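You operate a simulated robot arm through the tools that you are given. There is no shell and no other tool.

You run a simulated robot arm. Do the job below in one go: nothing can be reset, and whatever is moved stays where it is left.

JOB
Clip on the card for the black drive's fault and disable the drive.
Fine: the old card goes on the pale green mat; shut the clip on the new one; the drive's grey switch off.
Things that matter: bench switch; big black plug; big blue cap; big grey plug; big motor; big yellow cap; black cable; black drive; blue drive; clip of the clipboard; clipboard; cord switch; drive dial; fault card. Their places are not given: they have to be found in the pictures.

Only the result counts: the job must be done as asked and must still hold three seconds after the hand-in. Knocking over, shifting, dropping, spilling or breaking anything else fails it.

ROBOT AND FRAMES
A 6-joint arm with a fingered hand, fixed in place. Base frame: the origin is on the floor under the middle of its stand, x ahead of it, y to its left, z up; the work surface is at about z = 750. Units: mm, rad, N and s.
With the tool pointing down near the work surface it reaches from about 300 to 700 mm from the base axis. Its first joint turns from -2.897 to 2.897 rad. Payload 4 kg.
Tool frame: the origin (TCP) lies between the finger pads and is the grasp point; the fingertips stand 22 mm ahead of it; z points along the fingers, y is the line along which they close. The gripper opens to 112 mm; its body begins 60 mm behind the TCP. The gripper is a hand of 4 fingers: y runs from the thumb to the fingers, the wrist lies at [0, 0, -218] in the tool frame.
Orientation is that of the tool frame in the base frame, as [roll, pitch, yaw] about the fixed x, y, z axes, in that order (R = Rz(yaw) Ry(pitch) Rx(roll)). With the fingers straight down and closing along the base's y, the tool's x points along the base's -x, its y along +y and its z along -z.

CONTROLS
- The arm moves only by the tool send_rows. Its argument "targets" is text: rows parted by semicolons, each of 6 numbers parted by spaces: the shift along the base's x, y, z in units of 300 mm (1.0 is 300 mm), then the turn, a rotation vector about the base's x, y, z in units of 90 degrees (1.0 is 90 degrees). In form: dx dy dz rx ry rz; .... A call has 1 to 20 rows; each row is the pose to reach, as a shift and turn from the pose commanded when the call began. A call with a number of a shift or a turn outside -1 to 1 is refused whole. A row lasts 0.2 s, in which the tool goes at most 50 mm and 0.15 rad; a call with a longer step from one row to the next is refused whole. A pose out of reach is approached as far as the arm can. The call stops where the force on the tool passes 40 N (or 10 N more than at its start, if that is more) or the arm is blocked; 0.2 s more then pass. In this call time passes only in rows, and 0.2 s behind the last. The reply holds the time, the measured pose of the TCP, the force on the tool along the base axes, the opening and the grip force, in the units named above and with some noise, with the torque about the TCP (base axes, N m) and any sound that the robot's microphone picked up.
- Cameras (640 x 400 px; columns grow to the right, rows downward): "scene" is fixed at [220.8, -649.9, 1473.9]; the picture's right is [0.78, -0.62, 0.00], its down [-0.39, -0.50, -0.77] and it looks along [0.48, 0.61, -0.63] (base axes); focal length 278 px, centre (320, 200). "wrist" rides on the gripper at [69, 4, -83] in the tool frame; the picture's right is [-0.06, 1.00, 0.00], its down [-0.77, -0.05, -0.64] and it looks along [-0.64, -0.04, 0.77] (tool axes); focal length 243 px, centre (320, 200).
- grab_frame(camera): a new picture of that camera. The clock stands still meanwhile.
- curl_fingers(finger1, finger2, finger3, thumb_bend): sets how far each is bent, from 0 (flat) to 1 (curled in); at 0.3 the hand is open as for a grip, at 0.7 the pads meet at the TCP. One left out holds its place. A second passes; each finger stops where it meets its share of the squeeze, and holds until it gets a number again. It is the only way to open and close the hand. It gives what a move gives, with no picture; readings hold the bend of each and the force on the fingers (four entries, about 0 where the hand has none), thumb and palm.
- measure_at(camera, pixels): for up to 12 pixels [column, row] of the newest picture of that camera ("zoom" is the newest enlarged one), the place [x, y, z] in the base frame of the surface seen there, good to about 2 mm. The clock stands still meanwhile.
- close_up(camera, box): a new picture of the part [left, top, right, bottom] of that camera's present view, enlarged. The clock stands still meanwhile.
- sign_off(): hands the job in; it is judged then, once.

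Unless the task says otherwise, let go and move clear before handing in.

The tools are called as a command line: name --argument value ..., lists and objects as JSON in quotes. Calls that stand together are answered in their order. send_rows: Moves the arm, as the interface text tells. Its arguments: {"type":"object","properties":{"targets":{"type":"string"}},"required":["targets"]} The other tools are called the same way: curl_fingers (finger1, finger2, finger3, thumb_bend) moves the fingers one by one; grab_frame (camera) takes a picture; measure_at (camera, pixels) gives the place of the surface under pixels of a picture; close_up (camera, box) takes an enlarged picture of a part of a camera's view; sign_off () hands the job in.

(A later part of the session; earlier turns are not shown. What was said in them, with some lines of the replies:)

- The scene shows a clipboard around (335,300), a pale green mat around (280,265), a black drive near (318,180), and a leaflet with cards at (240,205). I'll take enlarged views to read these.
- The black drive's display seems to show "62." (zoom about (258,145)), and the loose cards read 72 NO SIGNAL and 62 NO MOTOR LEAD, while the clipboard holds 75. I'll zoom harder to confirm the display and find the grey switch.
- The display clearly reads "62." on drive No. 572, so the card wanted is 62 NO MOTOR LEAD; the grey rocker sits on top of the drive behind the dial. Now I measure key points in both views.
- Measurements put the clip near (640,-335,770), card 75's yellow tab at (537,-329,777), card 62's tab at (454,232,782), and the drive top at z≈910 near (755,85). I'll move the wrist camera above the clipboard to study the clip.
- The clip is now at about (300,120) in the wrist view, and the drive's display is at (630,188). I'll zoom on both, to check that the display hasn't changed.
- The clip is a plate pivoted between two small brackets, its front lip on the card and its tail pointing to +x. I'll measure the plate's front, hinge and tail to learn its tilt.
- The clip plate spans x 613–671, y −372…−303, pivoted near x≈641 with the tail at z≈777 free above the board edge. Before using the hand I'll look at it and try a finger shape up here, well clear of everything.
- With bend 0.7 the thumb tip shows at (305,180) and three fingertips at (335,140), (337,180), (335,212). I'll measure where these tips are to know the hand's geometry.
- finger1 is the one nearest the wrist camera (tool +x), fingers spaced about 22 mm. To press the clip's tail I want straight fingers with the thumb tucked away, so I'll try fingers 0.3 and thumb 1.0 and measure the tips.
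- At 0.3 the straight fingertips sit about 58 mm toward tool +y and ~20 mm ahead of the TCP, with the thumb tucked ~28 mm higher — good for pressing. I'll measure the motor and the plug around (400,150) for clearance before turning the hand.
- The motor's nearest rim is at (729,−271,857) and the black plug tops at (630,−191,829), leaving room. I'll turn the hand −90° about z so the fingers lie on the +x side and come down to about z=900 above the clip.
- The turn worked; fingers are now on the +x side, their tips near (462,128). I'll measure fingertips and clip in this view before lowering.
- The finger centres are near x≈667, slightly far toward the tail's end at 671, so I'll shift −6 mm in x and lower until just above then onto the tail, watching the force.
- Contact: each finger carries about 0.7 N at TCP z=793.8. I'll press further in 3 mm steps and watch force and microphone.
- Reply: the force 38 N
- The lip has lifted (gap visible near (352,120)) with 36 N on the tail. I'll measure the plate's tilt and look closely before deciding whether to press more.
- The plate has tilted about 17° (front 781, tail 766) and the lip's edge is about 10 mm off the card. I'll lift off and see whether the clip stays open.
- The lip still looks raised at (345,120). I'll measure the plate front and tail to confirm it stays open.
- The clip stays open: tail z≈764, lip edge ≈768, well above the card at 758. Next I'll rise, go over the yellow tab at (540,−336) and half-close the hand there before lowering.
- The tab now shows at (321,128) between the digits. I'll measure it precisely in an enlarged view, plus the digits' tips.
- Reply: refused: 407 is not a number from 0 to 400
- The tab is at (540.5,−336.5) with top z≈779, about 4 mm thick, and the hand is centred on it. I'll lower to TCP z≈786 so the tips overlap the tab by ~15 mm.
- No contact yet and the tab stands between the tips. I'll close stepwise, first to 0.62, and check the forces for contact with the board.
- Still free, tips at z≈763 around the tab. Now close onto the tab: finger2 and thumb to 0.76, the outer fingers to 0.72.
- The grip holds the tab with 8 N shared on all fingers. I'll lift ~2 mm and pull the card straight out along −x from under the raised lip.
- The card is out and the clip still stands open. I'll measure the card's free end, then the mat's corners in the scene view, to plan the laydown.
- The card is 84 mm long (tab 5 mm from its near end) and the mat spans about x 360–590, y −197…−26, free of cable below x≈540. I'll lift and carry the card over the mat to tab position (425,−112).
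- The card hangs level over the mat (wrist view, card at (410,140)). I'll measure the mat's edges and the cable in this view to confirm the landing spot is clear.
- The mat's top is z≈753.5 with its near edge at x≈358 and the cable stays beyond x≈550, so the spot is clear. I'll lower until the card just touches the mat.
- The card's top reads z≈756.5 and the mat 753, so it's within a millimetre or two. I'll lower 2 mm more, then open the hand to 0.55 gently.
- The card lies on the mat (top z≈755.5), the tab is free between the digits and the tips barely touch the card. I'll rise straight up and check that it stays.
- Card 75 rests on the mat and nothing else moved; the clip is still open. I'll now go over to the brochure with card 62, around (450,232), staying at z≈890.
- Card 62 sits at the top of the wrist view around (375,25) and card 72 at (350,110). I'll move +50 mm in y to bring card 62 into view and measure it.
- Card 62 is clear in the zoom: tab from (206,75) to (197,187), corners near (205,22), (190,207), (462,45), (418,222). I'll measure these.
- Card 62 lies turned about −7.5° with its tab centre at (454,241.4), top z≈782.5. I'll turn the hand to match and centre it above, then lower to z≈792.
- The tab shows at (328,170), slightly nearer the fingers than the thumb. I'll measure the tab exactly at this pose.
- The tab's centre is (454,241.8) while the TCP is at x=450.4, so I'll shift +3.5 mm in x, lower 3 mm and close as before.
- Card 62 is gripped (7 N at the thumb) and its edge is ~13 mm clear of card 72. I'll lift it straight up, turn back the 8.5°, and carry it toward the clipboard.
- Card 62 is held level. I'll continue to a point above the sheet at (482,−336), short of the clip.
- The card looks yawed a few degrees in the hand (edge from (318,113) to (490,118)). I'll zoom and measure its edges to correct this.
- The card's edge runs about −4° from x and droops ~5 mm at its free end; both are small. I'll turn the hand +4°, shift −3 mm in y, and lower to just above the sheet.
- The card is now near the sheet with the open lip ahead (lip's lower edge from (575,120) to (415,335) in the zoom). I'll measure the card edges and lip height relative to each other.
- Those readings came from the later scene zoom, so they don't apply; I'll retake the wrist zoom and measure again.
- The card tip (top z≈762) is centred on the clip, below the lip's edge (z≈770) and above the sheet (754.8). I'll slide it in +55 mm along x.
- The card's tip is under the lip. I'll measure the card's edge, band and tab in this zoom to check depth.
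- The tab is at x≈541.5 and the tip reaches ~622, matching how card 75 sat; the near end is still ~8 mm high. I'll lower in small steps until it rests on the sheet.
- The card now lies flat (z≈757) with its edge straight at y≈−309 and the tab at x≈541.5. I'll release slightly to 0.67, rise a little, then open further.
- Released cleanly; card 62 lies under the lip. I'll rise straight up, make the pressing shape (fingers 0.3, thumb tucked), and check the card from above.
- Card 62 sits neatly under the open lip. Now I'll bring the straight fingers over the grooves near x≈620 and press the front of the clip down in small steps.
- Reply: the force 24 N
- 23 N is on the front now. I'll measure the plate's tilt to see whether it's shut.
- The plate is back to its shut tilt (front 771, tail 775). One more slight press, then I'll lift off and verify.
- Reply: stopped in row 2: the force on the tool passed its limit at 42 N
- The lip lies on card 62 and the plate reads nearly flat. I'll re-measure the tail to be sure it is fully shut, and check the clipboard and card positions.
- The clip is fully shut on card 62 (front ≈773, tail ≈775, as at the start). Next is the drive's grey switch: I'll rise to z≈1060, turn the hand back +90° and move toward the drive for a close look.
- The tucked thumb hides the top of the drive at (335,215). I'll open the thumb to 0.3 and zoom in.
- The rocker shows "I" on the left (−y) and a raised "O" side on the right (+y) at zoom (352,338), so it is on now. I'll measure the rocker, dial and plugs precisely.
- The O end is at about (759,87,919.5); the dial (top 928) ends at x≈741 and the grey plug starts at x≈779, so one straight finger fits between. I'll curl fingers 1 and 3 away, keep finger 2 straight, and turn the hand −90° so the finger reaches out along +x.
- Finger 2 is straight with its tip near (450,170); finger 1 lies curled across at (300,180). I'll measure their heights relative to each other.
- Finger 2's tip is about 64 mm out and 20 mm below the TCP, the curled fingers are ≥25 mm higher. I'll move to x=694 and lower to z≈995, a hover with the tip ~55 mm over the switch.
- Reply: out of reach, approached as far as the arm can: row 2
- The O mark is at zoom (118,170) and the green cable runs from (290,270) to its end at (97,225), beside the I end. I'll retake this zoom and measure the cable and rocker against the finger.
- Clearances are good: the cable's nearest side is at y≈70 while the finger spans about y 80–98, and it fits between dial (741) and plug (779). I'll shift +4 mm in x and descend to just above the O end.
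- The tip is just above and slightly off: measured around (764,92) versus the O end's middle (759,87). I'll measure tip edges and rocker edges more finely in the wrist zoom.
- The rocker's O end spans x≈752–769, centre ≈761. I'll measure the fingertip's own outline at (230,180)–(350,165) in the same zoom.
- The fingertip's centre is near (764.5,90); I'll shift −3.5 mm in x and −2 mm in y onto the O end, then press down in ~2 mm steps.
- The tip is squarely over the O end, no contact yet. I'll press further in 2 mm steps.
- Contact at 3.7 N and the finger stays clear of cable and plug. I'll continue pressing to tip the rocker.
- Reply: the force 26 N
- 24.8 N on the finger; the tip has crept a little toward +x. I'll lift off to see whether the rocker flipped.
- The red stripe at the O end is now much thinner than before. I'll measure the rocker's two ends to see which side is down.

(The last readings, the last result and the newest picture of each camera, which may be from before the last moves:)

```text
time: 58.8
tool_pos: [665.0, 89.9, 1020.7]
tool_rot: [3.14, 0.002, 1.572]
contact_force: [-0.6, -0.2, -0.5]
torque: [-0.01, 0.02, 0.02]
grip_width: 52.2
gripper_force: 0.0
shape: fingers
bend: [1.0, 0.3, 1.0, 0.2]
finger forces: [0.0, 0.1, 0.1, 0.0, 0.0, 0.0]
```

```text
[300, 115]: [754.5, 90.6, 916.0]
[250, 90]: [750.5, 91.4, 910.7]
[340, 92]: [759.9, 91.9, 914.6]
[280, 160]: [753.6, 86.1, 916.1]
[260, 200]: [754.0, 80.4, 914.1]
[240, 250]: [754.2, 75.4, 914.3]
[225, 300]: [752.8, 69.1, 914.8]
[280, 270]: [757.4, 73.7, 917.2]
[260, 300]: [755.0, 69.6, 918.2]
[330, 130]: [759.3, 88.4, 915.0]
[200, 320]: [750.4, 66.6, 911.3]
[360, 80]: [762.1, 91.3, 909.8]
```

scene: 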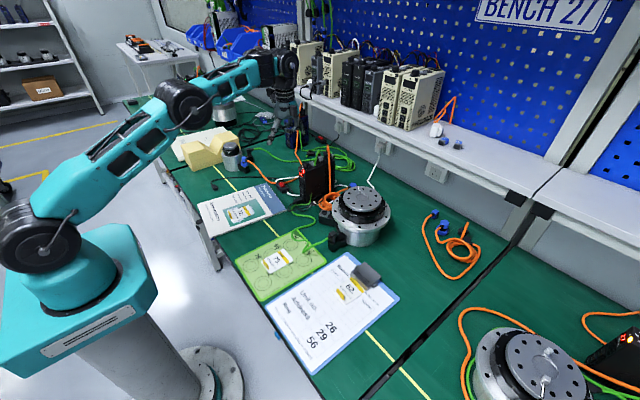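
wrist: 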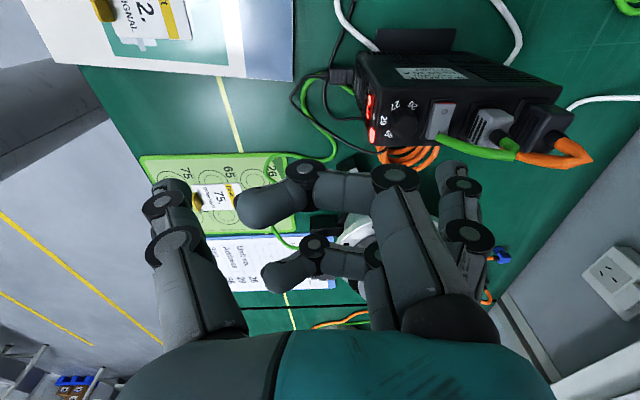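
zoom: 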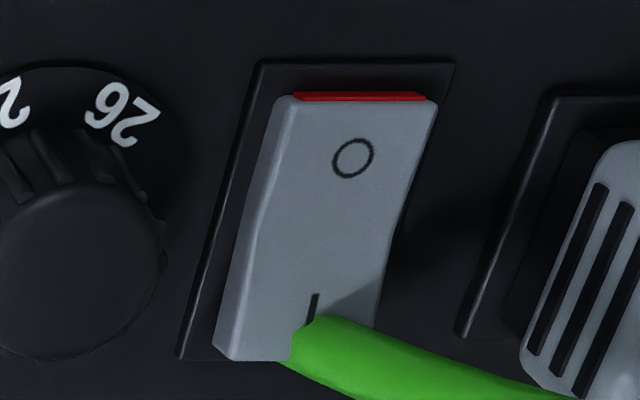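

The O end now reads z≈915 and the I end ≈918, the reverse of before (O 919.8, I 916), so it seems switched off. To be sure I'll return to the earlier viewing pose and compare the same picture.

send_rows --targets "-0.02 0 0.05 0 0 0.0833; -0.06 0 0.1 0 0 0.1667; -0.1 -0.02 0.137 0 0 0.25; -0.143 -0.053 0.137 0 0 0.3333; -0.143 -0.053 0.137 0 0 0.4167; -0.143 -0.053 0.137 0 0 0.5; -0.143 -0.053 0.137 0 0 0.5833; -0.143 -0.053 0.137 0 0 0.6667; -0.143 -0.053 0.137 0 0 0.75; -0.143 -0.053 0.137 0 0 0.8333; -0.143 -0.053 0.137 0 0 0.9167; -0.143 -0.053 0.137 0 0 1"

curl_fingers --finger1 0.3 --finger2 0.3 --finger3 0.3 --thumb_bend 0.2

grab_frame --camera "wrist"

close_up --camera "wrist" --box '[300, 160, 360, 220]'

measure_at --camera "zoom" --pixels '[[352, 338], [375, 300], [375, 350], [320, 310], [280, 300], [340, 300], [260, 300], [300, 340], [360, 320]]'

```text
time: 61.4
tool_pos: [622.2, 75.8, 1059.0]
tool_rot: [3.138, 0.002, -3.137]
contact_force: [-0.4, 0.7, 0.2]
torque: [0.01, 0.0, -0.02]
grip_width: 51.9
gripper_force: 0.1
shape: fingers
bend: [1.0, 0.3, 1.0, 0.2]
finger forces: [0.0, 0.0, 0.1, 0.1, 0.0, 0.0]
```

```text
time: 62.4
tool_pos: [622.6, 75.1, 1059.8]
tool_rot: [3.136, 0.003, -3.141]
contact_force: [0.6, 0.3, 0.3]
torque: [0.0, 0.02, 0.0]
grip_width: 120.4
gripper_force: 0.1
shape: fingers
bend: [0.3, 0.3, 0.3, 0.2]
finger forces: [0.1, 0.0, 0.1, 0.0, 0.1, 0.0]
```

```text
taken
```

wrist: 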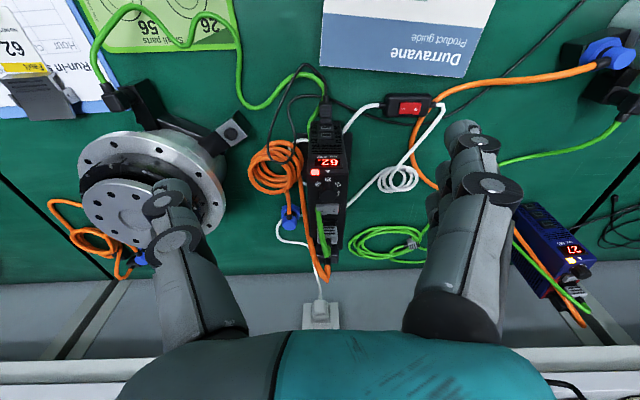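

```text
6.67 times, centred on (330, 190) of wrist
```

zoom: 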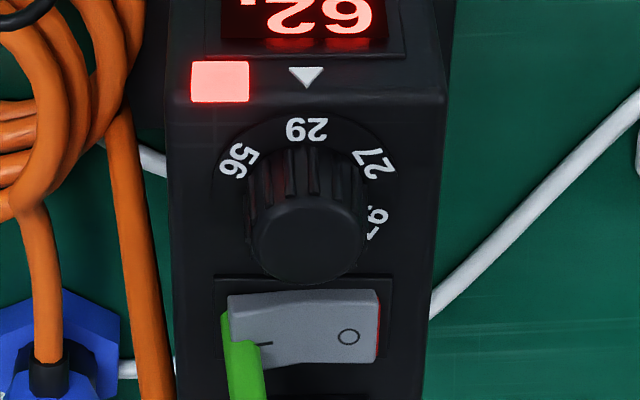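

```text
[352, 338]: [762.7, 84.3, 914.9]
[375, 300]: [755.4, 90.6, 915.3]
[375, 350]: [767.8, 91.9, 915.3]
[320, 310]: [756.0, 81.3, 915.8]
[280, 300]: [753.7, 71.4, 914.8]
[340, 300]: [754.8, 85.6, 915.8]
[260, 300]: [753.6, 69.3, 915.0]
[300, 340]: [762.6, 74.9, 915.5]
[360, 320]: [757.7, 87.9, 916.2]
```

The view differs subtly; height readings for the I end disagree (915 here, 918 before). I'll zoom tighter on the rocker and measure its top face at both ends.

close_up --camera "wrist" --box '[316, 196, 342, 222]'

measure_at --camera "zoom" --pixels '[[180, 160], [200, 200], [240, 180], [260, 220], [290, 200], [330, 200], [370, 200], [410, 200], [440, 170], [440, 230], [400, 150], [170, 130]]'

```text
15.38 times, centred on (329, 209) of wrist
```

zoom: 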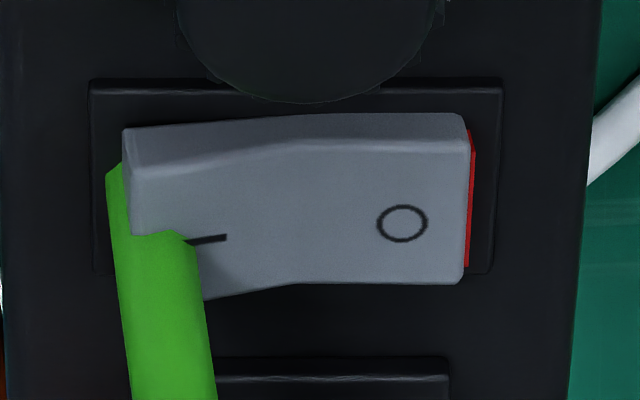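

```text
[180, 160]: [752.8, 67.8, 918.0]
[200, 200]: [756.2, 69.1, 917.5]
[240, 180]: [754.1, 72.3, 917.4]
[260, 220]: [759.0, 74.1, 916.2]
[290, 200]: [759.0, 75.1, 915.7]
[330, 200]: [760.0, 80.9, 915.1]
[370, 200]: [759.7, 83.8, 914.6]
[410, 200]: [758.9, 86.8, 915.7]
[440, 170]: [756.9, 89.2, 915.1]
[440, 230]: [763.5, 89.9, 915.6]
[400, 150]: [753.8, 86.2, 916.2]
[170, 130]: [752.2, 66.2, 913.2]
```

The tight zoom shows the O face flat and low (z≈915) and the I face now sloping up to z≈918 — the rocker is flipped to off. I'll back away toward the start pose and check the whole scene.

send_rows --targets "-0.1 0 0.05 0 0 0; -0.2 -0.03 0.1 0 0 0; -0.32 -0.08 0.15 0 0 0; -0.44 -0.15 0.2 0 0 0; -0.55 -0.22 0.3 0 0 0; -0.65 -0.3 0.4 0 0 0"

grab_frame --camera "scene"

grab_frame --camera "wrist"

close_up --camera "scene" --box '[225, 220, 405, 380]'

close_up --camera "scene" --box '[296, 140, 346, 190]'

close_up --camera "scene" --box '[335, 250, 395, 310]'

```text
time: 63.8
tool_pos: [454.5, -19.7, 1229.0]
tool_rot: [3.136, -0.006, -3.14]
contact_force: [0.3, -0.1, 0.1]
torque: [-0.01, 0.04, -0.04]
grip_width: 120.6
gripper_force: 0.0
shape: fingers
bend: [0.3, 0.3, 0.3, 0.2]
finger forces: [0.0, 0.1, 0.1, 0.1, 0.0, 0.1]
out of reach, approached as far as the arm can: row 1, 2, 3, 4, 5, 6
```

```text
taken
```

scene: 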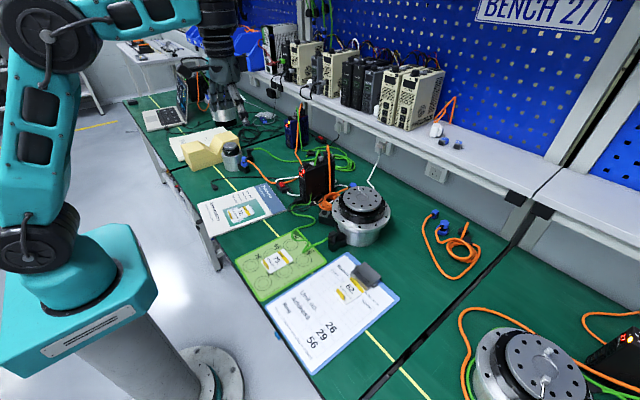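

```text
taken
```

wrist: 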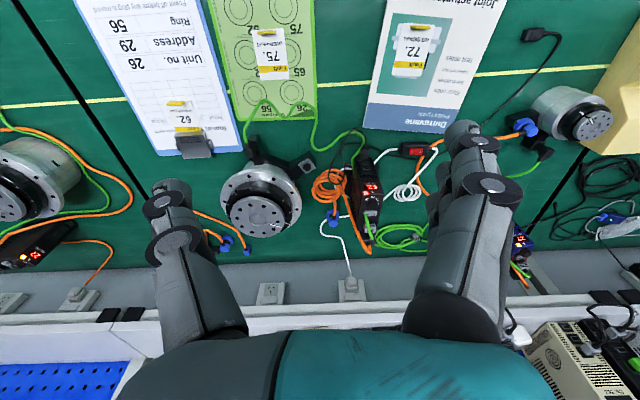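

```text
2.50 times, centred on (315, 300) of scene
```

zoom: 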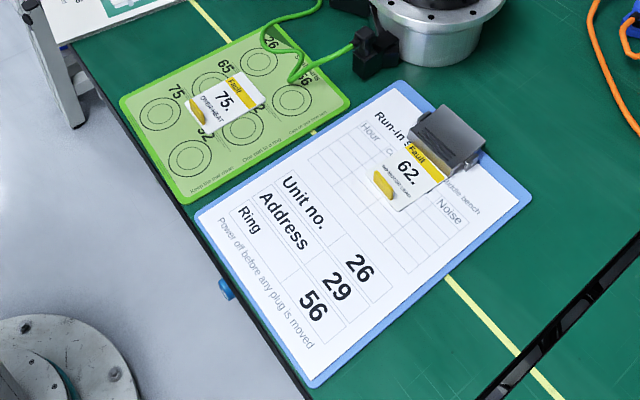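

```text
8.00 times, centred on (321, 165) of scene
```

zoom: 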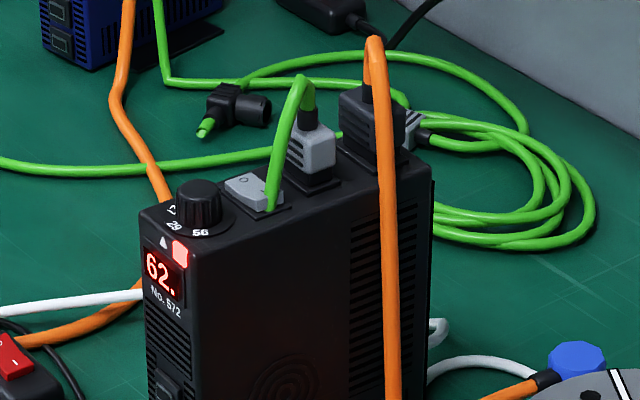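

```text
6.67 times, centred on (365, 280) of scene
```

zoom: 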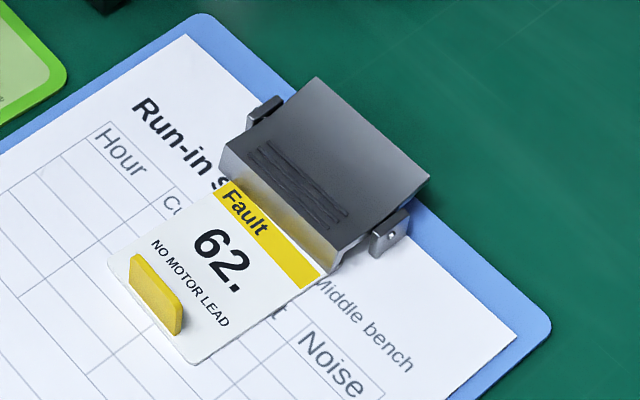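

Everything else looks in place: card 75 on the mat, card 62 under the shut clip. One last close view of the rocker from here to confirm its state before handing in.

close_up --camera "wrist" --box '[358, 180, 388, 225]'

measure_at --camera "wrist" --pixels '[[187, 118], [185, 148], [190, 135], [270, 55], [270, 75], [372, 190], [410, 50]]'

```text
8.89 times, centred on (373, 202) of wrist
```

zoom: 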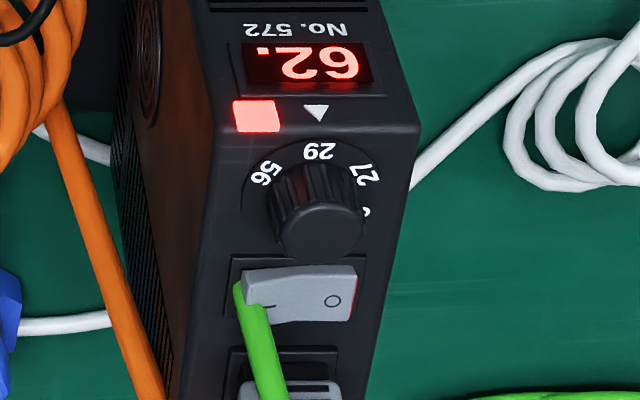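

```text
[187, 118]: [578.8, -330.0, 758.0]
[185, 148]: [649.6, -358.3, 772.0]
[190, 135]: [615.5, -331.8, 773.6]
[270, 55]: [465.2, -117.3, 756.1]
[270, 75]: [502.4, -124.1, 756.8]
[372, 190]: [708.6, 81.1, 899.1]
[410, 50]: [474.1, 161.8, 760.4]
```

The rocker's O side lies flush and its I side stands up, so the grey switch is off. Card 62 is under the shut clip, card 75 rests on the mat at (465–502,−117), and the hand is clear and empty, so I'm handing in.

sign_off

```text
The job is handed in.
```

The job is handed in, and I have not seen the judge's result.

- **New card:** the black drive (No. 572) showed fault 62, so card 62, NO MOTOR LEAD, is on the clipboard. The clip is shut on it, and its plate measured back at its starting position afterwards.
- **Old card:** card 75, OVER-HEAT, lies on the pale green mat, clear of the cable.
- **Drive switch:** the grey switch is off. I pressed its O end, which now sits flush at about z = 915 (it was about 920) while the I end stands up. The display and red light are still lit, and no click was reported.

Nothing else looked moved in the last pictures, and the hand was empty and clear of the bench when I handed in.
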